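You operate a simulated robot arm through the tools that you are given. There is no shell and no other tool. Be economical: measure what you need, move in short steps, check, and stop when the job is done.

The job below is to be done with a simulated two-armed robot. You get a single attempt, and the scene is never put back.

## Task
Empty the folding crate and fold it flat.
Fine: the green cloth goes on its spot; open the crate clip, fold the green-handled side, then the orange-handled side, and shut the clip. Where these are worked on the way, their far stop is far enough and under half their travel is too little: crate clip.

It is judged by the outcome, as a careful person would: the job done as asked, and still so three seconds after it is handed in. It fails if anything else is knocked over, pushed out of place, dropped, spilled or broken. Flat cloth is picked up by pressing the open fingertips on it (5 to 10 N) and closing them slowly along it; thin cloth reads only 2 to 8 mm in the jaws.

## Robot
Two 7-joint arms with fingered hands on one trunk, on a carriage that runs on a rail from [0.3, 138.2] to [-0.1, -49.8] (x, y) and turns from -205 to 127 degrees about z. Base frame: it is fixed where the carriage stands at the start and does not move with it; the origin is on the floor, on the carriage's upright axis, x ahead of it, y to its left, z up. Units: cm, degrees, N and s.
The left shoulder is at the start at [7, 18.8, 122.3], the right one opposite. With the tool pointing down near the work surface each hand reaches from about 10 to 82 cm from the robot's upright axis, wherever it stands, measured 20 degrees to its own side. Places, roughly: cloth spot on the grey table [50, 50, 80]; crate clip [50, 0, 80]; crate side with the green handle [50, -10, 90]; crate side with the orange handle [80, -10, 90]. Payload 4 kg a hand.
Tool frame (each hand has its own): the origin (TCP) lies between the finger pads and is the grasp point; the fingertips stand 2.6 cm ahead of it; z points along the fingers, y is the line along which they close. The gripper opens to 13.2 cm. The gripper's body begins 7.3 cm behind the TCP. The gripper is a hand of 4 fingers: y runs from the thumb to the fingers, the wrist lies at [0, 0, -22.4] in the tool frame, and closing takes about 1.5 s.
Orientation is that of the tool frame in the base frame, as [roll, pitch, yaw] about the fixed x, y, z axes, in that order (R = Rz(yaw) Ry(pitch) Rx(roll)). With the fingers straight down and closing along the base's y, the tool's x points along the base's -x, its y along +y and its z along -z.

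## Interface
- The arms move only by the tool play_rows. It takes "left_deltas", "right_deltas" or both (then of equal length, played together; a hand with none holds still); each is a list of rows, each a list of 6 numbers: the shift along the base's x, y, z in cm, then the turn, a rotation vector about the base's x, y, z in degrees. In form: [[dx, dy, dz, wx, wy, wz], ...]. A call has 1 to 10 rows; each row is the pose to reach, as a shift and turn from the pose commanded when the call began. "left_hand" and "right_hand" are, for a hand that has rows, the gripper command, from -1 (fully open) to 1 (shut), values between in proportion, set as the call begins (left out, the last holds). A row lasts 0.2 s, in which the tool goes at most 5 cm and 8.6 degrees; a call with a longer step from one row to the next is refused whole, and so is a gripper value outside its range. A pose out of reach is approached as far as the arm can. The call stops where the force on the tool passes 60 N (or 10 N more than at its start, if that is more) or the arm is blocked; 0.2 s more then pass. The fingers move at their own pace (about 7.2 cm/s each) and stop on an object; they squeeze with about 33 N. The grip force told is the motor's: it shows also when the fingers shut on nothing. Time passes only in rows, and 0.2 s behind the last, so rows that repeat a pose let the fingers close. It gives the time, the measured TCP pose, the force on the tool (base axes), the opening and the grip force at its end, in the units of the frame above (readings bear some noise), with the torque about the TCP (base axes, N m) and any sound that the robot's microphone picked up.
- Cameras (640 x 400 px; columns grow to the right, rows downward): "scene" is now at [12.8, 0.26, 143.32]; the picture's right is [0.04, -1.00, 0.00], its down [-0.74, -0.03, -0.67] and it looks along [0.67, 0.03, -0.74] (base axes); focal length 251 px, centre (320, 200). "left" rides on the left gripper at [-7.3, 0.6, -9.4] in its tool frame; the picture's right is [-0.08, -1.00, 0.00], its down [0.78, -0.06, -0.62] and it looks along [0.61, -0.05, 0.79] (tool axes); focal length 230 px, centre (320, 200). "right" rides on the right gripper at [7.3, 0.6, -9.4] in its tool frame; the picture's right is [-0.08, 1.00, 0.00], its down [-0.78, -0.06, -0.62] and it looks along [-0.61, -0.05, 0.79] (tool axes); focal length 230 px, centre (320, 200). There is no depth. A picture from a camera that has moved, and an enlarged one, comes with that camera's place and axes in the base frame and with its lens.
- grab_frame(camera): a new picture of that camera. The clock stands still meanwhile.
- slide_trunk(by): slides the trunk up (or, below 0, down) by that many cm; the arms and the scene camera ride with it, the base frame stays. It gives what a move gives, with no picture.
- base_move(legs): drives the robot by 1 to 6 legs, each [ahead, left, turn to the left] in cm, cm and degrees, along the robot's own axes; the way and the turn of a leg run together, so that a leg with both is an arc; at most 150 cm and 180 degrees a leg. The arms and the cameras ride along, it lands a little off, and it stops where it bumps. It keeps to its track: a leg is cut to what the track allows. It gives what a move gives.
- finger_targets(finger1, finger2, finger3, thumb_bend, hand): sets how far each is bent, from 0 (flat) to 100 (curled in); at 30 the hand is open as for a grip, at 70 the pads meet at the TCP. One left out holds its place. A second passes; each finger stops where it meets its share of the squeeze, and holds until it gets a number again. A gripper value or a shape takes the hand back. It gives what a move gives, with no picture; readings hold the bend of each and the force on the fingers (four entries, about 0 where the hand has none), thumb and palm.
- set_grasp(shape, hand): the hand has 4 fingers and takes this shape, open, in about a second: jaw (thumb against the fingers, like two jaws); tri (thumb and two fingers); tip (a fingertip pinch); poke (one finger out to press); point (the index stretched); flat (the hand flat); cup (the hand cupped); fist (a fist). The gripper value then closes the fingers along that shape, each until it touches; the sizes above hold for jaw. It gives what a move gives, with no picture.
- head_to(pan, tilt): turns the head with the scene camera to pan (to the left, within 86 degrees either way) and tilt (down, from -29 to 69), counted from straight ahead of the robot. It gives what a move gives.
- close_up(camera, box): a new picture of the part [left, top, right, bottom] of that camera's present view, enlarged. The clock stands still meanwhile.
- finish_job(): hands the job in; it is judged then, once.

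Go step by step. Nothing tells you exact positions but the pictures and the camera data: compare them with the known pose of the tool, close in by small moves and look again before you grip or let go. The budget is 120 turns and 92 pictures, counting those below and the enlarged ones. Unless the task says otherwise, let go and move clear before handing in, and close with one line.

The tools are called after "Call:" as name(argument=value, ...) on one line, values as JSON. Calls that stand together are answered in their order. play_rows: Moves the arms, as the interface text tells. Its arguments: {"type":"object","properties":{"left_deltas":{"type":"array"},"left_hand":{"type":"number"},"right_deltas":{"type":"array"},"right_hand":{"type":"number"}},"required":[]} The other tools are called the same way: slide_trunk (by) slides the trunk up or down; set_grasp (shape, hand) gives the hand a shape; finger_targets (finger1, finger2, finger3, thumb_bend, hand) moves the fingers one by one; base_move (legs) drives the base; head_to (pan, tilt) turns the head that bears the scene camera; grab_frame (camera) takes a picture; close_up (camera, box) takes an enlarged picture of a part of a camera's view; finish_job () hands the job in.

At the start:

```text
t: 0.0
left_eef_pos: [63.49, 17.88, 114.09]
left_ee_rot: [-180.0, 0.1, 180.0]
left_ft_force: [-0.2, 0.7, 0.0]
left_moment: [0.01, -0.04, -0.03]
left_width: 13.17
left_grasp_force: 0.1
left_shape: jaw
left_bend: [30.0, 30.0, 30.0, 30.0]
left_finger forces: [0.0, 0.1, 0.0, 0.1, 0.0, 0.0]
right_eef_pos: [61.53, -27.01, 118.62]
right_ee_rot: [180.0, 0.1, -180.0]
right_ft_force: [0.5, 0.2, 0.3]
right_moment: [-0.04, 0.02, -0.04]
right_width: 13.19
right_grasp_force: 0.0
right_shape: jaw
right_bend: [30.0, 30.0, 30.0, 30.0]
right_finger forces: [0.0, 0.1, 0.0, 0.0, 0.0, 0.1]
trunk travel left (down, up): [-70.0, 24.0]
robot x, y, heading: [-0.04, -0.1, 0.1]
head pan, tilt: [2.3, 47.6]
```

scene: 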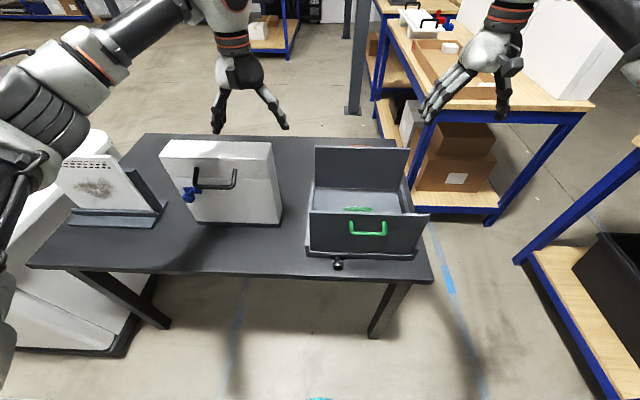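
right: 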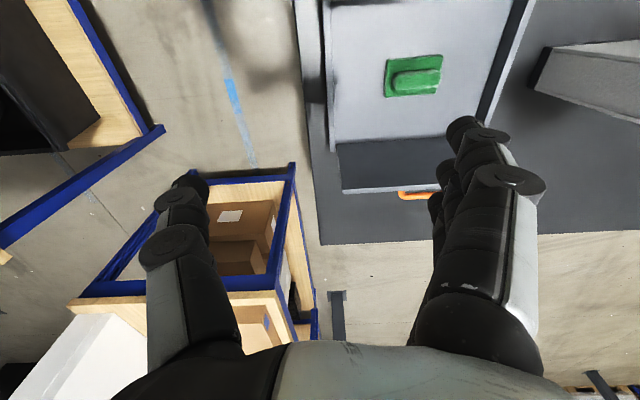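
left: 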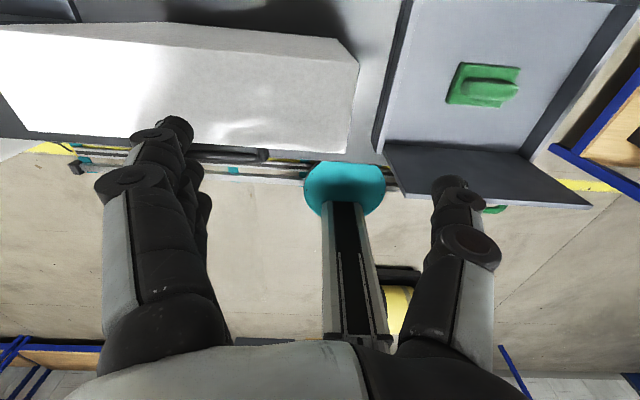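

The crate stands on the right of the grey table with a folded green cloth inside. I'll look closer at the crate, the clip and the cloth spot first.

Call:
close_up(camera="scene", box=[290, 130, 450, 280])

Call:
close_up(camera="scene", box=[20, 130, 300, 290])

```text
2.67 times, centred on (370, 205) of scene
camera zoom: at [12.8, 0.26, 143.32], right [0.04, -1.0, 0.0], down [-0.74, -0.03, -0.67], along [0.67, 0.03, -0.74], focal length 670 px, centre (187, 187)
```

zoom: 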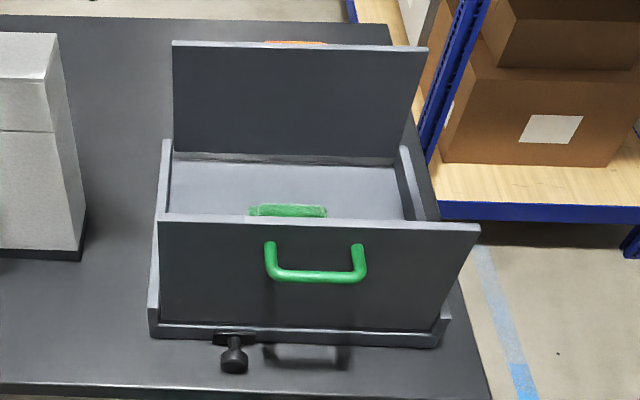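

```text
2.29 times, centred on (160, 210) of scene
camera zoom: at [12.8, 0.26, 143.32], right [0.04, -1.0, 0.0], down [-0.74, -0.03, -0.67], along [0.67, 0.03, -0.74], focal length 574 px, centre (686, 177)
```

zoom: 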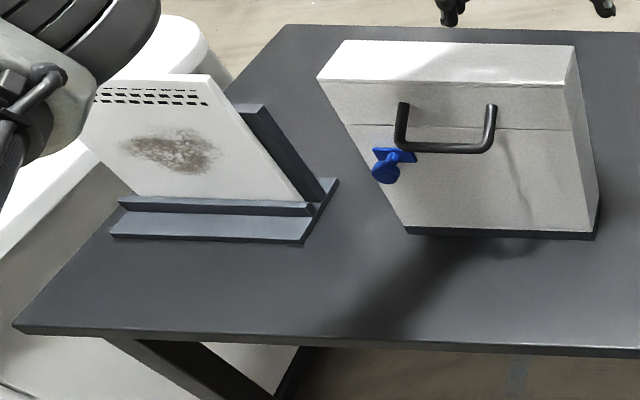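

I need to find the cloth's spot; I'll zoom on the table around [50, 50, 80], and use wrist views too.

Call:
close_up(camera="scene", box=[100, 200, 220, 275])

Call:
close_up(camera="left", box=[0, 0, 320, 200])

Call:
close_up(camera="scene", box=[300, 235, 430, 280])

```text
5.33 times, centred on (160, 238) of scene
camera zoom: at [12.8, 0.26, 143.32], right [0.04, -1.0, 0.0], down [-0.74, -0.03, -0.67], along [0.67, 0.03, -0.74], focal length 1340 px, centre (1173, 0)
```

zoom: 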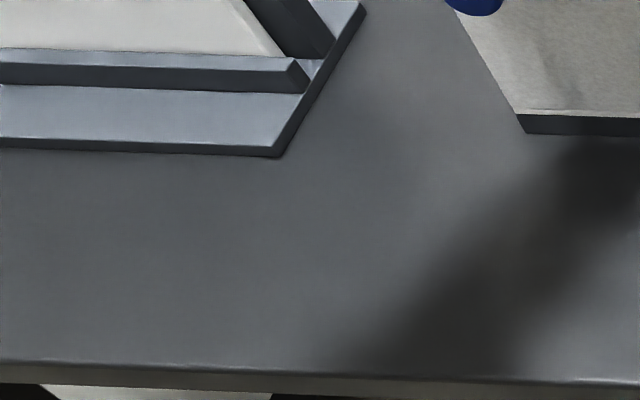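

```text
2.00 times, centred on (160, 100) of left
camera zoom: at [70.77, 18.58, 123.5], right [0.08, -1.0, 0.0], down [-0.78, -0.06, 0.62], along [-0.61, -0.05, -0.79], focal length 460 px, centre (640, 400)
```

zoom: 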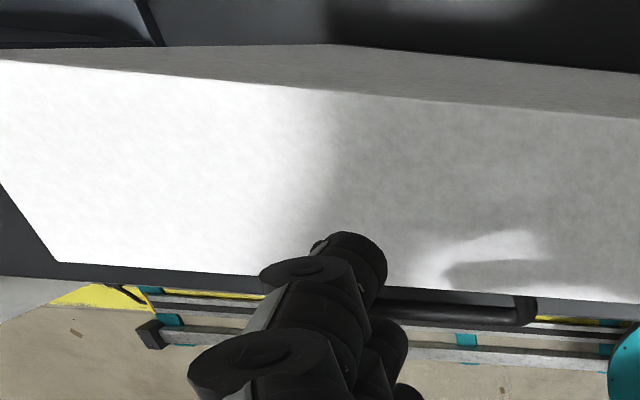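

```text
4.92 times, centred on (365, 258) of scene
camera zoom: at [12.8, 0.26, 143.32], right [0.04, -1.0, 0.0], down [-0.74, -0.03, -0.67], along [0.67, 0.03, -0.74], focal length 1237 px, centre (98, -83)
```

zoom: 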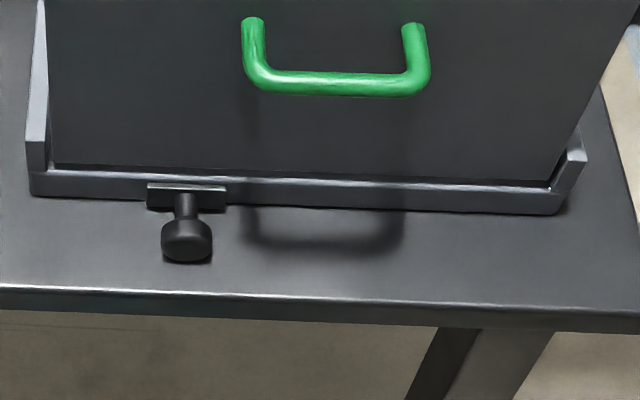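

No mark is visible from here. I'll raise the left hand over the white box and move it above the spot to look down with its camera, and look at the crate from the right camera.

Call:
play_rows(left_deltas=[[0, 0, 4, 0, 0, 0], [0, 0, 8, 0, 0, 0], [0, 5, 8, 0, 0, 0], [0, 10, 8, 0, 0, 0], [0, 15, 8, 0, 0, 0], [0, 20, 8, 0, 0, 0], [0, 25, 8, 0, 0, 0], [0, 30, 8, 0, 0, 0], [0, 30, 8, 0, 0, 0]])

Call:
grab_frame(camera="left")

Call:
close_up(camera="right", box=[300, 0, 540, 150])

Call:
grab_frame(camera="scene")

```text
t: 2.0
left_eef_pos: [63.58, 48.01, 122.3]
left_ee_rot: [-180.0, 0.0, -180.0]
left_ft_force: [0.0, 0.1, 1.6]
left_moment: [-0.03, 0.0, 0.0]
left_width: 13.21
left_grasp_force: 0.0
left_shape: jaw
left_bend: [30.0, 30.0, 30.0, 30.0]
left_finger forces: [0.0, 0.0, 0.1, 0.1, 0.0, 0.0]
right_eef_pos: [61.43, -27.16, 118.68]
right_ee_rot: [-179.9, 0.0, 180.0]
right_ft_force: [-0.8, 0.2, 0.4]
right_moment: [0.03, 0.0, -0.02]
right_width: 13.16
right_grasp_force: 0.1
right_shape: jaw
right_bend: [30.0, 30.0, 30.0, 30.0]
right_finger forces: [0.0, 0.1, 0.0, 0.1, 0.1, 0.1]
trunk travel left (down, up): [-70.0, 24.0]
robot x, y, heading: [-0.04, -0.31, -0.1]
head pan, tilt: [2.3, 47.6]
```

```text
83 pictures are left
camera left: at [70.69, 48.68, 131.61], right [0.08, -1.0, 0.0], down [-0.78, -0.06, 0.62], along [-0.62, -0.05, -0.79], focal length 230 px, centre (320, 200)
```

left: 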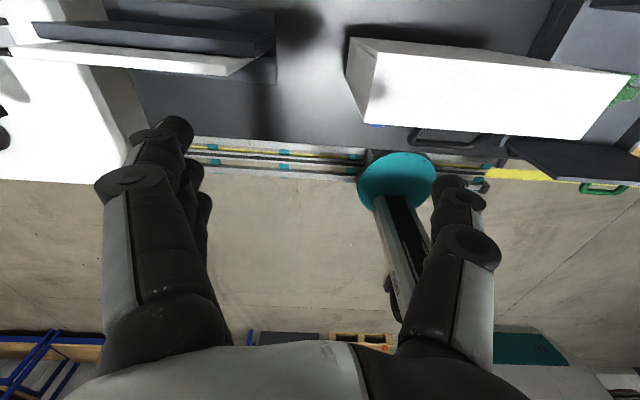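

```text
2.67 times, centred on (420, 75) of right
camera zoom: at [54.26, -26.5, 127.96], right [0.08, 1.0, 0.0], down [0.79, -0.06, 0.62], along [0.61, -0.05, -0.79], focal length 614 px, centre (53, 533)
```

zoom: 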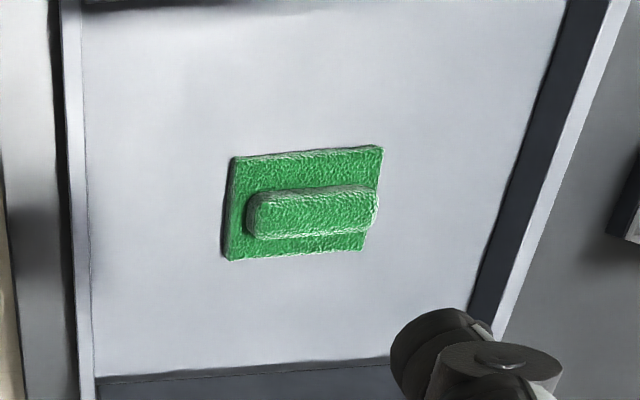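

```text
81 pictures are left
camera scene: at [12.84, 0.21, 143.32], right [0.04, -1.0, 0.0], down [-0.74, -0.03, -0.67], along [0.67, 0.03, -0.74], focal length 251 px, centre (320, 200)
```

scene: 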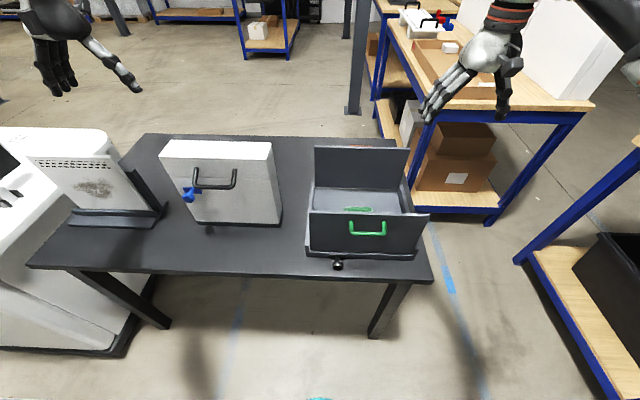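

Call:
close_up(camera="left", box=[120, 0, 420, 160])

Call:
close_up(camera="scene", box=[20, 120, 320, 280])

```text
2.13 times, centred on (270, 80) of left
camera zoom: at [70.69, 48.68, 131.61], right [0.08, -1.0, 0.0], down [-0.78, -0.06, 0.62], along [-0.62, -0.05, -0.79], focal length 491 px, centre (427, 456)
```

zoom: 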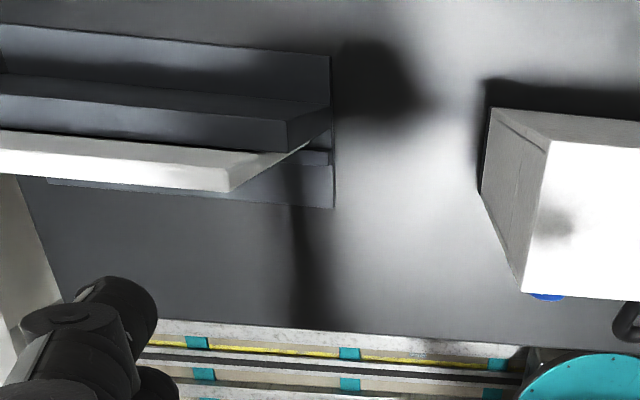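

```text
2.13 times, centred on (170, 200) of scene
camera zoom: at [12.84, 0.21, 143.32], right [0.04, -1.0, 0.0], down [-0.74, -0.03, -0.67], along [0.67, 0.03, -0.74], focal length 536 px, centre (640, 200)
```

zoom: 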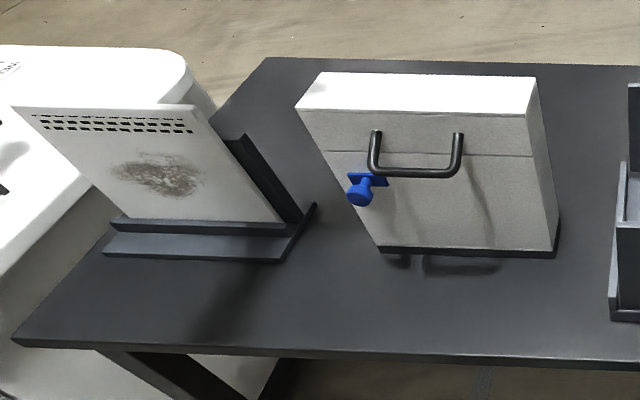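

No mark exists, so the spot is simply the free table area at about [50, 50]. The cloth, with a raised ridge along y, lies at about [63, -11] on the crate floor. I'll move the right hand aside and bring the left hand over the cloth, turned to close along x across the ridge.

Call:
play_rows(left_deltas=[[0, -5, 0, 0, 0, -8], [0, -10, 0, 0, 0, -16], [0, -15, 0, 0, 0, -24], [0, -20, 0, 0, 0, -32], [0, -25, 0, 0, 0, -40], [0, -30, 0, 0, 0, -48], [0, -35, 0, 0, 0, -56], [0, -40, 0, 0, 0, -64], [0, -45, 0, 0, 0, -72], [0, -50, 0, 0, 0, -80]], right_deltas=[[0, -3, 0, 0, 0, 0], [0, -6, 0, 0, 0, 0], [0, -9, 0, 0, 0, 0], [0, -12, 0, 0, 0, 0], [0, -15, 0, 0, 0, 0], [-2, -18, 0, 0, 0, 0], [-6, -20, 0, 0, 0, 0], [-10, -20, 0, 0, 0, 0], [-14, -20, 0, 0, 0, 0], [-16, -20, 0, 0, 0, 0]])

Call:
play_rows(left_deltas=[[0, -5, 0, 0, 0, -5], [0, -9, 0, 0, 0, -10], [0, -9, -4, 0, 0, -10], [0, -9, -8, 0, 0, -10], [0, -9, -12, 0, 0, -10], [0, -9, -12, 0, 0, -10]])

Call:
grab_frame(camera="left")

Call:
grab_frame(camera="scene")

```text
t: 4.2
left_eef_pos: [63.34, -2.37, 122.32]
left_ee_rot: [179.9, -0.1, 99.9]
left_ft_force: [0.3, -1.4, -1.3]
left_moment: [0.05, -0.03, 0.01]
left_width: 13.18
left_grasp_force: 0.1
left_shape: jaw
left_bend: [30.0, 30.0, 30.0, 30.0]
left_finger forces: [0.0, 0.1, 0.0, 0.0, 0.0, 0.1]
right_eef_pos: [45.55, -47.48, 118.52]
right_ee_rot: [179.9, 0.1, 179.9]
right_ft_force: [-0.4, 0.0, -0.2]
right_moment: [0.01, -0.05, -0.01]
right_width: 13.19
right_grasp_force: 0.1
right_shape: jaw
right_bend: [30.0, 30.0, 30.0, 30.0]
right_finger forces: [0.0, 0.0, 0.0, 0.1, 0.0, 0.0]
trunk travel left (down, up): [-70.0, 24.0]
robot x, y, heading: [0.28, -0.04, 0.1]
head pan, tilt: [2.3, 47.6]
```

```text
t: 5.6
left_eef_pos: [63.53, -11.03, 110.26]
left_ee_rot: [180.0, 0.0, 89.9]
left_ft_force: [-0.6, 0.2, 1.0]
left_moment: [0.02, -0.02, 0.0]
left_width: 13.19
left_grasp_force: 0.1
left_shape: jaw
left_bend: [30.0, 30.0, 30.0, 30.0]
left_finger forces: [0.0, 0.1, 0.0, 0.1, 0.0, 0.0]
left hand out of reach, approached as far as the arm can: row 2
right_eef_pos: [45.64, -47.13, 118.78]
right_ee_rot: [180.0, 0.0, 180.0]
right_ft_force: [-0.5, -0.1, 0.9]
right_moment: [0.01, -0.01, 0.01]
right_width: 13.17
right_grasp_force: 0.1
right_shape: jaw
right_bend: [30.0, 30.0, 30.0, 30.0]
right_finger forces: [0.0, 0.1, 0.0, 0.0, 0.0, 0.0]
trunk travel left (down, up): [-70.0, 24.0]
robot x, y, heading: [0.06, 0.31, -0.0]
head pan, tilt: [2.3, 47.6]
```

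```text
78 pictures are left
camera left: at [64.0, -18.18, 119.66], right [-1.0, -0.08, 0.0], down [-0.06, 0.78, 0.62], along [-0.05, 0.61, -0.79], focal length 230 px, centre (320, 200)
```

left: 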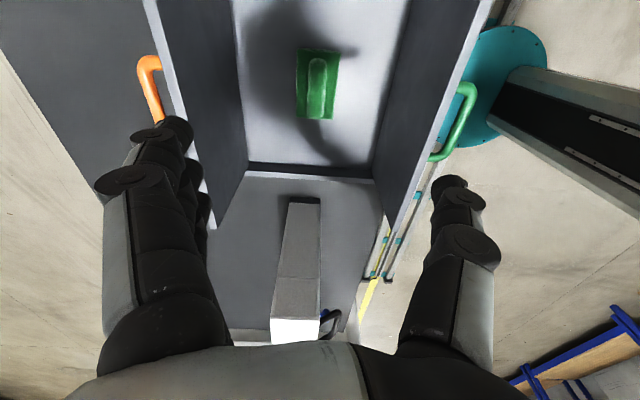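

```text
77 pictures are left
camera scene: at [12.79, 0.3, 143.33], right [0.04, -1.0, 0.0], down [-0.74, -0.03, -0.67], along [0.67, 0.03, -0.74], focal length 251 px, centre (320, 200)
```

scene: 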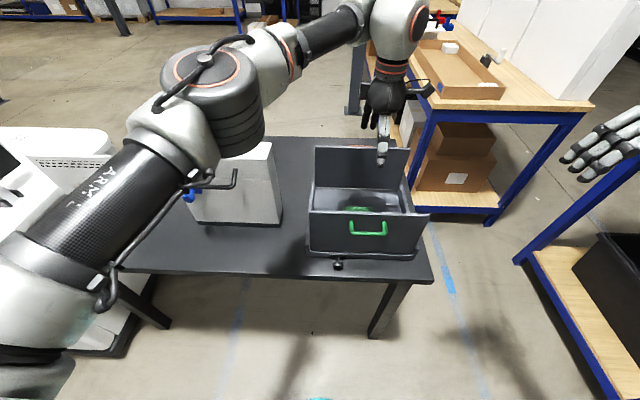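

The cloth's ridge is at about [63.9, -10.9], nearly under the hand. I'll narrow the fingers to about 5 cm, descend partway and look.

Call:
play_rows(left_deltas=[[0.3, 0.1, 0, 0, 0, 0], [0.3, 0.1, -4, 0, 0, 0], [0.3, 0.1, -8, 0, 0, 0], [0.3, 0.1, -12, 0, 0, 0], [0.3, 0.1, -16, 0, 0, 0], [0.3, 0.1, -20, 0, 0, 0], [0.3, 0.1, -20, 0, 0, 0]], left_hand=0.25)

Call:
grab_frame(camera="left")

Call:
close_up(camera="scene", box=[290, 80, 450, 280])

```text
t: 7.2
left_eef_pos: [63.62, -11.18, 90.31]
left_ee_rot: [180.0, 0.0, 90.0]
left_ft_force: [-0.3, 0.0, -0.1]
left_moment: [0.01, 0.03, -0.02]
left_width: 5.03
left_grasp_force: 0.1
left_shape: jaw
left_bend: [73.0, 73.0, 73.0, 70.0]
left_finger forces: [0.0, 0.1, 0.1, 0.0, 0.0, 0.1]
right_eef_pos: [45.54, -47.1, 118.85]
right_ee_rot: [179.9, -0.1, -180.0]
right_ft_force: [0.8, -0.2, 0.0]
right_moment: [0.02, 0.03, -0.01]
right_width: 13.21
right_grasp_force: 0.0
right_shape: jaw
right_bend: [30.0, 30.0, 30.0, 30.0]
right_finger forces: [0.0, 0.0, 0.0, 0.0, 0.0, 0.0]
trunk travel left (down, up): [-70.0, 24.0]
robot x, y, heading: [-0.06, -0.17, 0.0]
head pan, tilt: [2.3, 47.6]
```

```text
76 pictures are left
camera left: at [64.1, -18.34, 99.7], right [-1.0, -0.08, 0.0], down [-0.06, 0.78, 0.62], along [-0.05, 0.61, -0.79], focal length 230 px, centre (320, 200)
```

left: 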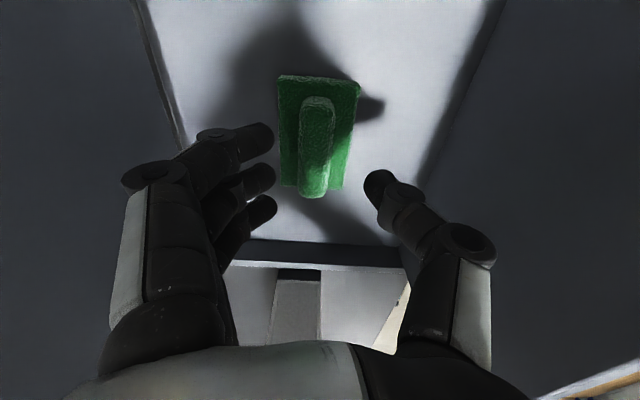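

```text
2.00 times, centred on (370, 180) of scene
camera zoom: at [12.77, 0.29, 143.33], right [0.04, -1.0, 0.0], down [-0.74, -0.03, -0.67], along [0.67, 0.03, -0.74], focal length 502 px, centre (220, 240)
```

zoom: 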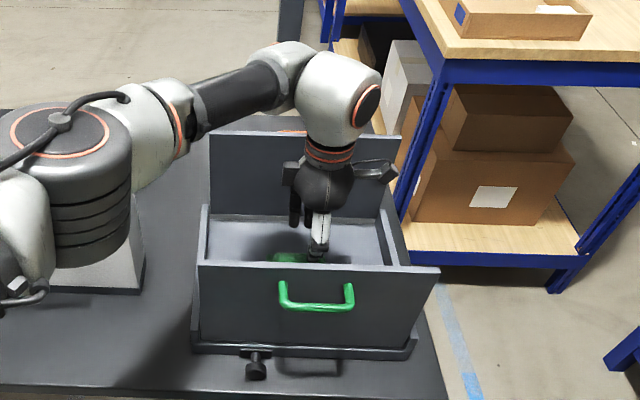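

The ridge is centred between the fingers. I'll descend slowly to touch.

Call:
play_rows(left_deltas=[[0, 0, -1.5, 0, 0, 0], [0, 0, -3, 0, 0, 0], [0, 0, -4, 0, 0, 0], [0, 0, -4.5, 0, 0, 0], [0, 0, -5, 0, 0, 0]])

Call:
grab_frame(camera="left")

```text
t: 8.4
left_eef_pos: [63.85, -11.0, 85.16]
left_ee_rot: [180.0, 0.0, 90.0]
left_ft_force: [0.9, 0.0, 0.9]
left_moment: [-0.02, -0.01, -0.01]
left_width: 5.01
left_grasp_force: 0.0
left_shape: jaw
left_bend: [73.0, 73.0, 73.0, 70.0]
left_finger forces: [0.1, 0.0, 0.1, 0.1, 0.0, 0.0]
right_eef_pos: [45.56, -47.13, 118.62]
right_ee_rot: [180.0, 0.0, 179.9]
right_ft_force: [-0.3, 0.0, -0.1]
right_moment: [-0.05, -0.02, 0.01]
right_width: 13.17
right_grasp_force: 0.1
right_shape: jaw
right_bend: [30.0, 30.0, 30.0, 30.0]
right_finger forces: [0.0, 0.0, 0.0, 0.0, 0.0, 0.0]
trunk travel left (down, up): [-70.0, 24.0]
robot x, y, heading: [-0.18, 0.1, -0.1]
head pan, tilt: [2.3, 47.6]
```

```text
74 pictures are left
camera left: at [64.34, -18.22, 94.53], right [-1.0, -0.08, 0.0], down [-0.06, 0.78, 0.62], along [-0.05, 0.61, -0.79], focal length 230 px, centre (320, 200)
```

left: 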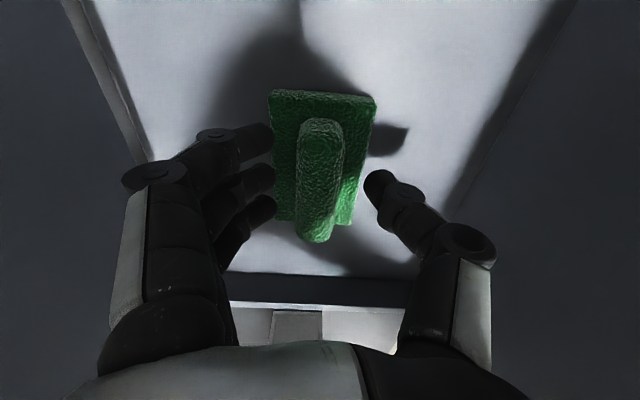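

Call:
play_rows(left_deltas=[[0, 0, -0.4, 0, 0, 0], [0, 0, -0.7, 0, 0, 0], [0, 0, -1.0, 0, 0, 0], [0, 0, -1.2, 0, 0, 0], [0, 0, -1.2, 0, 0, 0]])

```text
t: 9.6
left_eef_pos: [63.82, -11.11, 83.97]
left_ee_rot: [-179.9, 0.0, 90.0]
left_ft_force: [0.0, -0.2, -0.3]
left_moment: [-0.04, 0.02, -0.03]
left_width: 5.0
left_grasp_force: 0.0
left_shape: jaw
left_bend: [73.0, 73.0, 73.0, 70.0]
left_finger forces: [0.1, 0.1, 0.0, 0.1, 0.0, 0.0]
right_eef_pos: [45.49, -47.03, 118.71]
right_ee_rot: [-180.0, -0.1, 180.0]
right_ft_force: [0.3, -0.1, 0.3]
right_moment: [-0.02, 0.0, 0.01]
right_width: 13.2
right_grasp_force: 0.0
right_shape: jaw
right_bend: [30.0, 30.0, 30.0, 30.0]
right_finger forces: [0.1, 0.1, 0.0, 0.0, 0.0, 0.1]
trunk travel left (down, up): [-70.0, 24.0]
robot x, y, heading: [0.07, 0.05, 0.1]
head pan, tilt: [2.3, 47.6]
```

Call:
play_rows(left_deltas=[[0, 0, -0.3, 0, 0, 0], [0, 0, -0.5, 0, 0, 0], [0, 0, -0.7, 0, 0, 0], [0, 0, -0.8, 0, 0, 0]])

Call:
grab_frame(camera="left")

```text
t: 10.6
left_eef_pos: [63.71, -11.04, 83.51]
left_ee_rot: [179.6, 0.1, 90.0]
left_ft_force: [5.6, -0.7, 39.2]
left_moment: [0.06, -1.48, -0.02]
left_width: 5.21
left_grasp_force: 0.1
left_shape: jaw
left_bend: [75.0, 75.0, 75.0, 70.0]
left_finger forces: [12.4, 12.9, 13.4, 0.1, 0.0, 0.0]
right_eef_pos: [45.25, -46.99, 119.0]
right_ee_rot: [179.9, 0.3, 179.9]
right_ft_force: [-0.2, 0.0, 0.7]
right_moment: [0.01, 0.01, 0.0]
right_width: 13.18
right_grasp_force: 0.0
right_shape: jaw
right_bend: [30.0, 30.0, 30.0, 30.0]
right_finger forces: [0.0, 0.1, 0.1, 0.1, 0.1, 0.1]
trunk travel left (down, up): [-70.0, 24.0]
robot x, y, heading: [0.16, 0.0, 0.2]
head pan, tilt: [2.3, 47.6]
```

```text
73 pictures are left
camera left: at [64.13, -18.18, 92.96], right [-1.0, -0.08, -0.01], down [-0.07, 0.79, 0.61], along [-0.04, 0.61, -0.79], focal length 230 px, centre (320, 200)
```

left: 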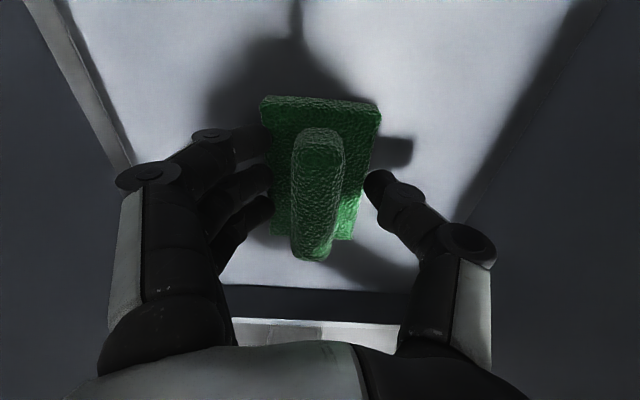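

Contact made but pressing too hard; I'll ease up to a light press and close slowly.

Call:
play_rows(left_deltas=[[0, 0, 0.35, 0, 0, 0], [0, 0, 0.35, 0, 0, 0]], left_hand=0.35)

Call:
play_rows(left_deltas=[[0, 0, 0, 0, 0, 0], [0, 0, 0, 0, 0, 0]], left_hand=0.5)

Call:
play_rows(left_deltas=[[0, 0, 0, 0, 0, 0], [0, 0, 0, 0, 0, 0]], left_hand=0.65)

Call:
grab_frame(camera="left")

```text
t: 11.2
left_eef_pos: [63.42, -11.04, 83.58]
left_ee_rot: [-180.0, -0.1, 89.9]
left_ft_force: [-8.1, 1.4, 20.1]
left_moment: [0.07, 0.39, 0.06]
left_width: 3.36
left_grasp_force: 33.3
left_shape: jaw
left_bend: [76.0, 76.0, 76.0, 70.0]
left_finger forces: [11.0, 11.1, 11.0, 0.0, 33.8, 0.0]
right_eef_pos: [45.21, -47.07, 118.88]
right_ee_rot: [179.9, 0.2, -180.0]
right_ft_force: [-0.1, -0.3, 0.3]
right_moment: [-0.02, 0.05, 0.01]
right_width: 13.2
right_grasp_force: 0.0
right_shape: jaw
right_bend: [30.0, 30.0, 30.0, 30.0]
right_finger forces: [0.0, 0.1, 0.0, 0.0, 0.0, 0.0]
trunk travel left (down, up): [-70.0, 24.0]
robot x, y, heading: [0.47, -0.23, -0.2]
head pan, tilt: [2.3, 47.6]
```

```text
t: 11.8
left_eef_pos: [63.8, -11.03, 83.46]
left_ee_rot: [179.9, -0.1, 90.0]
left_ft_force: [2.3, -3.4, 16.3]
left_moment: [-0.06, -0.35, -0.1]
left_width: 3.39
left_grasp_force: 0.0
left_shape: jaw
left_bend: [75.0, 75.0, 75.0, 70.0]
left_finger forces: [7.4, 7.5, 7.7, 0.1, 0.4, 0.0]
right_eef_pos: [45.39, -47.1, 118.75]
right_ee_rot: [-180.0, 0.1, -180.0]
right_ft_force: [0.5, -1.1, -0.2]
right_moment: [0.02, 0.01, 0.02]
right_width: 13.21
right_grasp_force: 0.0
right_shape: jaw
right_bend: [30.0, 30.0, 30.0, 30.0]
right_finger forces: [0.1, 0.1, 0.0, 0.0, 0.0, 0.0]
trunk travel left (down, up): [-70.0, 24.0]
robot x, y, heading: [-0.23, 0.11, 0.2]
head pan, tilt: [2.3, 47.6]
```

```text
t: 12.4
left_eef_pos: [63.73, -11.01, 83.66]
left_ee_rot: [179.9, 0.0, 89.9]
left_ft_force: [2.1, -2.2, 19.0]
left_moment: [-0.01, 0.05, 0.02]
left_width: 3.25
left_grasp_force: 32.6
left_shape: jaw
left_bend: [75.0, 75.0, 75.0, 70.0]
left_finger forces: [13.1, 13.1, 13.2, 0.1, 27.4, 0.0]
right_eef_pos: [45.37, -47.13, 118.8]
right_ee_rot: [180.0, 0.1, -180.0]
right_ft_force: [0.4, -0.4, 0.1]
right_moment: [0.0, -0.02, -0.03]
right_width: 13.17
right_grasp_force: 0.1
right_shape: jaw
right_bend: [30.0, 30.0, 30.0, 30.0]
right_finger forces: [0.0, 0.1, 0.1, 0.0, 0.1, 0.0]
trunk travel left (down, up): [-70.0, 24.0]
robot x, y, heading: [-0.22, -0.32, 0.0]
head pan, tilt: [2.3, 47.6]
```

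```text
72 pictures are left
camera left: at [64.2, -18.21, 92.95], right [-1.0, -0.08, 0.0], down [-0.06, 0.79, 0.62], along [-0.05, 0.61, -0.79], focal length 230 px, centre (320, 200)
```

left: 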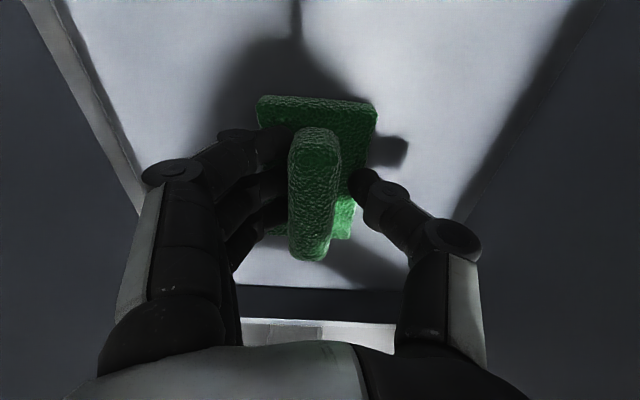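

The ridge is gripped (3.3 cm wide). I'll command full close and lift a little to check.

Call:
play_rows(left_deltas=[[0, 0, 0, 0, 0, 0], [0, 0, 0, 0, 0, 0], [0, 0, 1, 0, 0, 0], [0, 0, 2, 0, 0, 0], [0, 0, 4, 0, 0, 0]], left_hand=1)

Call:
grab_frame(camera="left")

```text
t: 13.6
left_eef_pos: [63.9, -10.97, 87.43]
left_ee_rot: [180.0, 0.0, 89.9]
left_ft_force: [1.6, -0.4, 0.3]
left_moment: [0.02, 0.01, 0.0]
left_width: 3.19
left_grasp_force: 32.6
left_shape: jaw
left_bend: [75.0, 75.0, 75.0, 70.0]
left_finger forces: [10.8, 10.6, 10.4, 0.1, 27.9, 0.0]
right_eef_pos: [45.63, -46.88, 118.81]
right_ee_rot: [-180.0, 0.0, 180.0]
right_ft_force: [0.3, -0.9, 0.2]
right_moment: [-0.03, -0.01, -0.03]
right_width: 13.21
right_grasp_force: 0.1
right_shape: jaw
right_bend: [30.0, 30.0, 30.0, 30.0]
right_finger forces: [0.1, 0.0, 0.0, 0.0, 0.0, 0.0]
trunk travel left (down, up): [-70.0, 24.0]
robot x, y, heading: [-0.19, -0.15, 0.0]
head pan, tilt: [2.3, 47.6]
```

```text
71 pictures are left
camera left: at [64.37, -18.06, 96.75], right [-1.0, -0.08, 0.0], down [-0.06, 0.78, 0.62], along [-0.05, 0.61, -0.79], focal length 230 px, centre (320, 200)
```

left: 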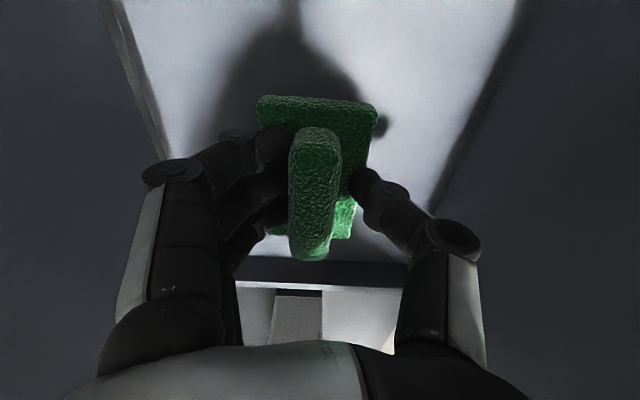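

The cloth is held. I'll lift it clear and carry it over to the spot, turning the hand back.

Call:
play_rows(left_deltas=[[0, 0, 4.5, 0, 0, 0], [0, 0, 9, 0, 0, 0], [0, 0, 13.5, 0, 0, 0], [0, 0, 18, 0, 0, 0], [0, 0, 22.5, 0, 0, 0], [0, 0, 27, 0, 0, 0], [0, 0, 31, 0, 0, 0], [0, 2, 34, 0, 0, 4], [0, 6, 35, 0, 0, 10]])

Call:
play_rows(left_deltas=[[0, 4.5, 0, 0, 0, 8], [0, 9, 0, 0, 0, 16], [0, 13.5, 0, 0, 0, 24], [0, 18, 0, 0, 0, 32], [0, 22.5, 0, 0, 0, 40], [0, 27, 0, 0, 0, 48], [0, 31.5, 0, 0, 0, 56], [0, 36, 0, 0, 0, 64], [0, 40.5, 0, 0, 0, 72], [0, 45, 0, 0, 0, 80]])

Call:
play_rows(left_deltas=[[-3, 3, 0, 0, 0, 0], [-6, 6, 0, 0, 0, 0], [-9, 9, 0, 0, 0, 0], [-12, 10, 0, 0, 0, 0], [-14, 10, 0, 0, 0, 0], [-14, 10, -4, 0, 0, 0], [-14, 10, -8, 0, 0, 0], [-14, 10, -12, 0, 0, 0]])

Call:
grab_frame(camera="scene")

Call:
grab_frame(camera="left")

```text
t: 15.6
left_eef_pos: [64.02, -4.61, 122.47]
left_ee_rot: [-180.0, 0.2, 100.1]
left_ft_force: [0.4, 1.2, -1.1]
left_moment: [-0.06, 0.01, -0.02]
left_width: 3.14
left_grasp_force: 32.6
left_shape: jaw
left_bend: [75.0, 75.0, 75.0, 70.0]
left_finger forces: [10.5, 10.5, 10.3, 0.1, 27.3, 0.0]
right_eef_pos: [45.65, -46.71, 118.74]
right_ee_rot: [-179.8, 0.0, 179.9]
right_ft_force: [-0.8, 0.2, 1.0]
right_moment: [-0.04, 0.0, -0.02]
right_width: 13.19
right_grasp_force: 0.1
right_shape: jaw
right_bend: [30.0, 30.0, 30.0, 30.0]
right_finger forces: [0.1, 0.0, 0.1, 0.0, 0.0, 0.0]
trunk travel left (down, up): [-70.0, 24.0]
robot x, y, heading: [0.24, 0.22, -0.4]
head pan, tilt: [2.3, 47.6]
```

```text
t: 17.8
left_eef_pos: [63.96, 40.25, 122.39]
left_ee_rot: [-179.9, 0.1, -179.9]
left_ft_force: [-0.3, 0.8, -0.7]
left_moment: [-0.05, -0.02, 0.03]
left_width: 3.14
left_grasp_force: 32.8
left_shape: jaw
left_bend: [75.0, 75.0, 75.0, 70.0]
left_finger forces: [10.7, 10.7, 10.6, 0.0, 27.1, 0.0]
right_eef_pos: [45.53, -46.93, 118.76]
right_ee_rot: [-179.8, 0.0, -180.0]
right_ft_force: [-0.1, 0.2, -0.5]
right_moment: [-0.04, 0.01, -0.01]
right_width: 13.16
right_grasp_force: 0.0
right_shape: jaw
right_bend: [30.0, 30.0, 30.0, 30.0]
right_finger forces: [0.0, 0.0, 0.1, 0.0, 0.0, 0.0]
trunk travel left (down, up): [-70.0, 24.0]
robot x, y, heading: [0.02, 0.36, -0.2]
head pan, tilt: [2.3, 47.6]
```

```text
t: 19.6
left_eef_pos: [49.8, 50.07, 110.48]
left_ee_rot: [179.9, 0.0, -180.0]
left_ft_force: [0.5, -0.6, -1.0]
left_moment: [-0.01, 0.0, 0.01]
left_width: 3.16
left_grasp_force: 32.7
left_shape: jaw
left_bend: [75.0, 75.0, 75.0, 70.0]
left_finger forces: [10.4, 10.4, 10.2, 0.0, 26.9, 0.0]
right_eef_pos: [45.59, -47.05, 118.84]
right_ee_rot: [179.9, 0.0, 180.0]
right_ft_force: [0.2, 0.8, 0.0]
right_moment: [-0.03, 0.0, 0.0]
right_width: 13.22
right_grasp_force: 0.1
right_shape: jaw
right_bend: [30.0, 30.0, 30.0, 30.0]
right_finger forces: [0.1, 0.0, 0.0, 0.0, 0.0, 0.1]
trunk travel left (down, up): [-70.0, 24.0]
robot x, y, heading: [-0.02, -0.32, 0.3]
head pan, tilt: [2.3, 47.6]
```

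```text
70 pictures are left
camera scene: at [12.82, 0.32, 143.33], right [0.04, -1.0, 0.0], down [-0.74, -0.03, -0.67], along [0.67, 0.03, -0.74], focal length 251 px, centre (320, 200)
```

scene: 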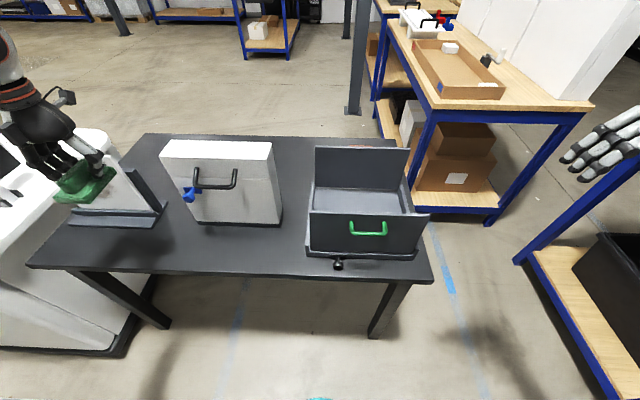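

```text
69 pictures are left
camera left: at [57.08, 50.78, 119.8], right [0.08, -1.0, 0.0], down [-0.78, -0.06, 0.62], along [-0.62, -0.05, -0.79], focal length 230 px, centre (320, 200)
```

left: 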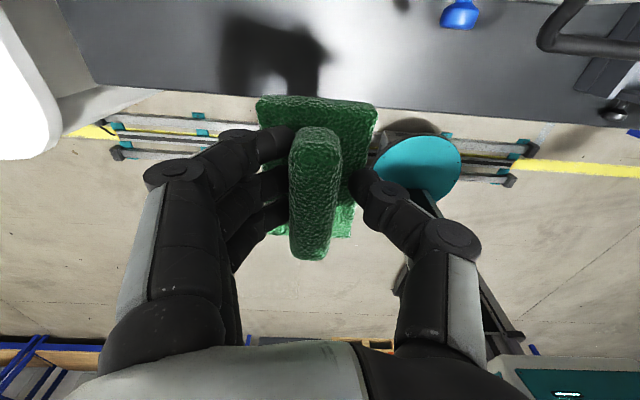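

The spot area is clear, with the table edge at about x=45.5. I'll shift slightly inward to x≈51.5 and lower the cloth until it touches.

Call:
play_rows(left_deltas=[[1.5, 0, -4, 0, 0, 0], [1.5, 0, -8, 0, 0, 0], [1.5, 0, -12, 0, 0, 0], [1.5, 0, -16, 0, 0, 0], [1.5, 0, -20, 0, 0, 0], [1.5, 0, -24, 0, 0, 0], [1.5, 0, -25, 0, 0, 0]])

Call:
grab_frame(camera="scene")

Call:
grab_frame(camera="left")

```text
t: 21.2
left_eef_pos: [51.3, 49.97, 85.36]
left_ee_rot: [180.0, 0.0, 180.0]
left_ft_force: [-0.4, 0.2, -1.3]
left_moment: [-0.01, 0.02, 0.02]
left_width: 3.16
left_grasp_force: 32.9
left_shape: jaw
left_bend: [75.0, 75.0, 75.0, 70.0]
left_finger forces: [9.7, 9.9, 9.6, 0.1, 26.9, 0.0]
right_eef_pos: [45.48, -47.02, 118.84]
right_ee_rot: [-180.0, 0.0, -180.0]
right_ft_force: [-0.5, -0.8, -0.5]
right_moment: [0.04, 0.01, -0.01]
right_width: 13.19
right_grasp_force: 0.1
right_shape: jaw
right_bend: [30.0, 30.0, 30.0, 30.0]
right_finger forces: [0.1, 0.1, 0.0, 0.1, 0.1, 0.0]
trunk travel left (down, up): [-70.0, 24.0]
robot x, y, heading: [-0.02, 0.08, 0.1]
head pan, tilt: [2.3, 47.6]
```

```text
68 pictures are left
camera scene: at [12.78, 0.26, 143.33], right [0.04, -1.0, 0.0], down [-0.74, -0.03, -0.67], along [0.67, 0.03, -0.74], focal length 251 px, centre (320, 200)
```

scene: 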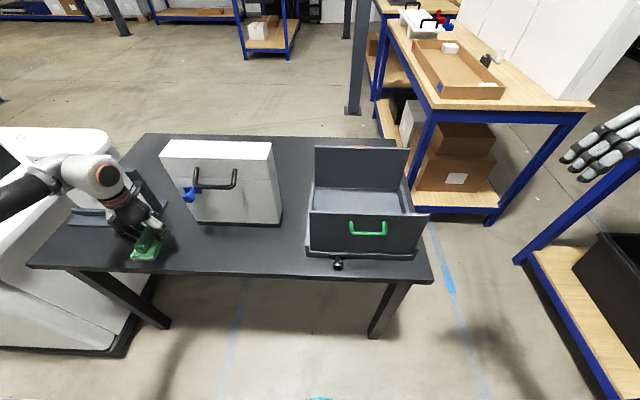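

```text
67 pictures are left
camera left: at [58.54, 50.6, 94.73], right [0.08, -1.0, 0.0], down [-0.78, -0.06, 0.62], along [-0.61, -0.05, -0.79], focal length 230 px, centre (320, 200)
```

left: 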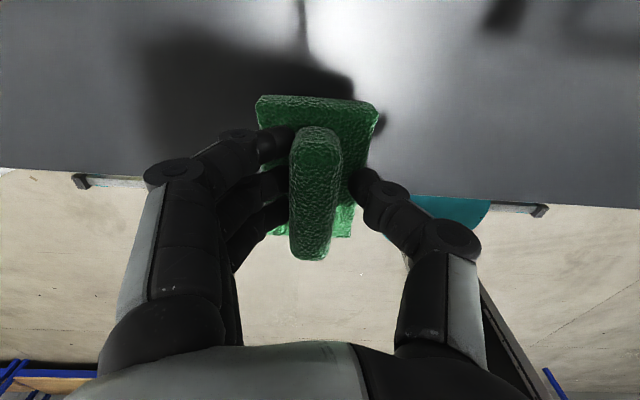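

The cloth is about 9 cm long and the strip between table edge (≈46.5) and the stand (≈57) is narrow, so I'll turn the hand so that the cloth's short side lies along x.

Call:
play_rows(left_deltas=[[0, 0, 3, 0, 0, 0], [0, 0, 6, 0, 0, 8], [0, 0, 6, 0, 0, 16], [0, 0, 6, 0, 0, 24], [0, 0, 6, 0, 0, 32], [0, 0, 6, 0, 0, 40], [0, 0, 6, 0, 0, 48], [0, 0, 6, 0, 0, 56], [0, 0, 6, 0, 0, 64], [0, 0, 6, 0, 0, 72]])

Call:
play_rows(left_deltas=[[0, 0, 0, 0, 0, 8], [0, 0, 0, 0, 0, 16], [0, 0, 0, 0, 0, 18], [0, 0, -3, 0, 0, 18], [0, 0, -6, 0, 0, 18], [0, 0, -6, 0, 0, 18]])

Call:
grab_frame(camera="left")

Call:
close_up(camera="scene", box=[20, 120, 320, 280])

```text
t: 23.4
left_eef_pos: [51.4, 50.04, 91.45]
left_ee_rot: [180.0, 0.0, -107.9]
left_ft_force: [-0.6, -0.4, -0.7]
left_moment: [0.03, -0.03, 0.02]
left_width: 3.14
left_grasp_force: 33.3
left_shape: jaw
left_bend: [75.0, 75.0, 75.0, 70.0]
left_finger forces: [9.7, 9.9, 9.6, 0.1, 26.9, 0.1]
right_eef_pos: [45.51, -47.15, 118.7]
right_ee_rot: [-180.0, 0.0, -180.0]
right_ft_force: [-0.6, -0.3, -0.7]
right_moment: [0.01, 0.02, 0.0]
right_width: 13.18
right_grasp_force: 0.0
right_shape: jaw
right_bend: [30.0, 30.0, 30.0, 30.0]
right_finger forces: [0.0, 0.0, 0.0, 0.1, 0.0, 0.1]
trunk travel left (down, up): [-70.0, 24.0]
robot x, y, heading: [-0.01, -0.18, 0.2]
head pan, tilt: [2.3, 47.6]
```

```text
t: 24.8
left_eef_pos: [51.45, 49.85, 85.37]
left_ee_rot: [-180.0, 0.0, -89.9]
left_ft_force: [0.1, -0.8, -0.6]
left_moment: [0.0, 0.02, 0.01]
left_width: 3.12
left_grasp_force: 33.1
left_shape: jaw
left_bend: [75.0, 75.0, 75.0, 70.0]
left_finger forces: [9.8, 9.9, 9.7, 0.0, 26.9, 0.1]
right_eef_pos: [45.5, -47.19, 118.74]
right_ee_rot: [180.0, 0.1, -179.9]
right_ft_force: [-0.2, 0.5, -0.6]
right_moment: [-0.01, -0.03, 0.0]
right_width: 13.2
right_grasp_force: 0.2
right_shape: jaw
right_bend: [30.0, 30.0, 30.0, 30.0]
right_finger forces: [0.0, 0.0, 0.0, 0.1, 0.1, 0.1]
trunk travel left (down, up): [-70.0, 24.0]
robot x, y, heading: [0.1, -0.49, -0.1]
head pan, tilt: [2.3, 47.6]
```

```text
66 pictures are left
camera left: at [50.77, 57.34, 94.8], right [1.0, 0.08, 0.0], down [0.06, -0.78, 0.62], along [0.05, -0.61, -0.79], focal length 230 px, centre (320, 200)
```

left: 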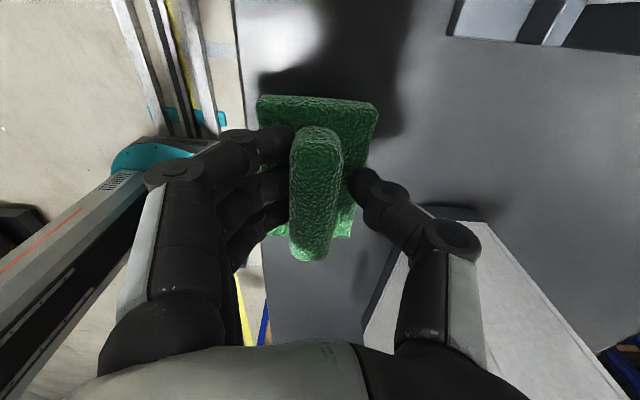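

```text
2.13 times, centred on (170, 200) of scene
camera zoom: at [12.77, 0.24, 143.33], right [0.04, -1.0, 0.0], down [-0.74, -0.03, -0.67], along [0.67, 0.03, -0.74], focal length 536 px, centre (640, 200)
```

zoom: 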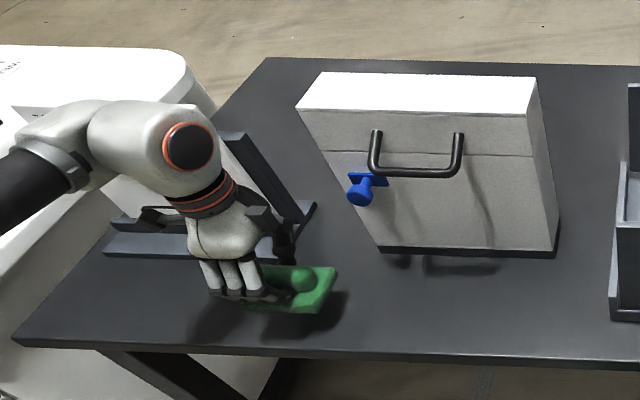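

Call:
play_rows(left_deltas=[[0, 0, -0.8, 0, 0, 0], [0, 0, -1.4, 0, 0, 0], [0, 0, -1.8, 0, 0, 0], [0, 0, -2.1, 0, 0, 0], [0, 0, -2.4, 0, 0, 0]])

```text
t: 26.0
left_eef_pos: [51.47, 49.97, 83.09]
left_ee_rot: [-179.9, 0.1, -90.1]
left_ft_force: [0.7, -0.4, -0.4]
left_moment: [0.0, 0.01, 0.01]
left_width: 3.15
left_grasp_force: 33.5
left_shape: jaw
left_bend: [75.0, 75.0, 75.0, 70.0]
left_finger forces: [9.9, 9.9, 9.7, 0.0, 26.8, 0.1]
right_eef_pos: [45.59, -47.05, 118.65]
right_ee_rot: [179.9, 0.0, -180.0]
right_ft_force: [-0.2, 0.2, -0.6]
right_moment: [-0.04, 0.0, 0.01]
right_width: 13.21
right_grasp_force: 0.0
right_shape: jaw
right_bend: [30.0, 30.0, 30.0, 30.0]
right_finger forces: [0.0, 0.0, 0.0, 0.0, 0.0, 0.1]
trunk travel left (down, up): [-70.0, 24.0]
robot x, y, heading: [-0.09, 0.16, -0.0]
head pan, tilt: [2.3, 47.6]
```

Call:
play_rows(left_deltas=[[0, 0, -0.4, 0, 0, 0], [0, 0, -0.8, 0, 0, 0], [0, 0, -1.1, 0, 0, 0], [0, 0, -1.4, 0, 0, 0]])

```text
t: 27.0
left_eef_pos: [51.21, 49.98, 81.67]
left_ee_rot: [180.0, 0.0, -90.1]
left_ft_force: [0.7, 0.0, -1.2]
left_moment: [0.05, 0.02, -0.02]
left_width: 3.16
left_grasp_force: 32.8
left_shape: jaw
left_bend: [75.0, 75.0, 75.0, 70.0]
left_finger forces: [9.8, 10.0, 9.7, 0.0, 26.8, 0.1]
right_eef_pos: [45.61, -47.2, 118.75]
right_ee_rot: [180.0, 0.0, 180.0]
right_ft_force: [-0.5, 0.4, 0.3]
right_moment: [-0.02, 0.0, 0.0]
right_width: 13.15
right_grasp_force: 0.0
right_shape: jaw
right_bend: [30.0, 30.0, 30.0, 30.0]
right_finger forces: [0.1, 0.0, 0.0, 0.0, 0.1, 0.0]
trunk travel left (down, up): [-70.0, 24.0]
robot x, y, heading: [-0.24, -0.13, 0.0]
head pan, tilt: [2.3, 47.6]
```

Call:
play_rows(left_deltas=[[0, 0, -0.3, 0, 0, 0], [0, 0, -0.6, 0, 0, 0], [0, 0, -0.8, 0, 0, 0]])

Call:
close_up(camera="scene", box=[90, 200, 210, 275])

```text
t: 27.8
left_eef_pos: [51.27, 50.07, 80.99]
left_ee_rot: [180.0, -0.1, -90.0]
left_ft_force: [-0.7, 0.5, -0.7]
left_moment: [0.01, -0.01, 0.01]
left_width: 3.14
left_grasp_force: 33.1
left_shape: jaw
left_bend: [75.0, 75.0, 75.0, 70.0]
left_finger forces: [9.8, 10.0, 9.6, 0.0, 26.9, 0.0]
right_eef_pos: [45.55, -47.09, 118.8]
right_ee_rot: [-180.0, 0.0, -180.0]
right_ft_force: [-0.1, 0.5, -0.3]
right_moment: [-0.03, 0.0, 0.01]
right_width: 13.2
right_grasp_force: 0.1
right_shape: jaw
right_bend: [30.0, 30.0, 30.0, 30.0]
right_finger forces: [0.0, 0.0, 0.0, 0.0, 0.0, 0.0]
trunk travel left (down, up): [-70.0, 24.0]
robot x, y, heading: [-0.23, -0.26, 0.1]
head pan, tilt: [2.3, 47.6]
```

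```text
5.33 times, centred on (150, 238) of scene
camera zoom: at [12.81, 0.27, 143.32], right [0.04, -1.0, 0.0], down [-0.74, -0.03, -0.67], along [0.67, 0.03, -0.74], focal length 1340 px, centre (1227, 0)
```

zoom: 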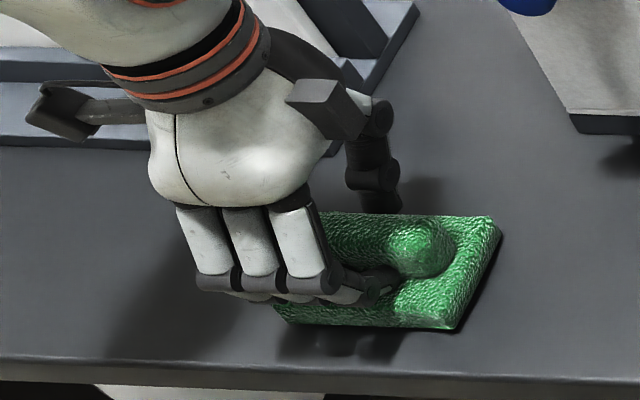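

Call:
play_rows(left_deltas=[[0, 0, -0.3, 0, 0, 0], [0, 0, -0.6, 0, 0, 0], [0, 0, -0.9, 0, 0, 0], [0, 0, -1.1, 0, 0, 0]])

```text
t: 28.8
left_eef_pos: [51.15, 49.85, 80.45]
left_ee_rot: [-179.4, 0.2, -89.8]
left_ft_force: [-1.4, 11.7, 48.4]
left_moment: [0.28, -0.27, -0.06]
left_width: 3.29
left_grasp_force: 33.0
left_shape: jaw
left_bend: [75.0, 75.0, 75.0, 70.0]
left_finger forces: [18.8, 18.2, 18.7, 0.1, 40.2, 0.0]
right_eef_pos: [45.12, -47.33, 118.91]
right_ee_rot: [179.8, 0.1, -180.0]
right_ft_force: [0.4, 0.2, 0.0]
right_moment: [0.0, 0.02, 0.01]
right_width: 13.19
right_grasp_force: 0.0
right_shape: jaw
right_bend: [30.0, 30.0, 30.0, 30.0]
right_finger forces: [0.0, 0.0, 0.1, 0.0, 0.0, 0.0]
trunk travel left (down, up): [-70.0, 24.0]
robot x, y, heading: [0.09, -0.14, -0.1]
head pan, tilt: [2.3, 47.6]
```

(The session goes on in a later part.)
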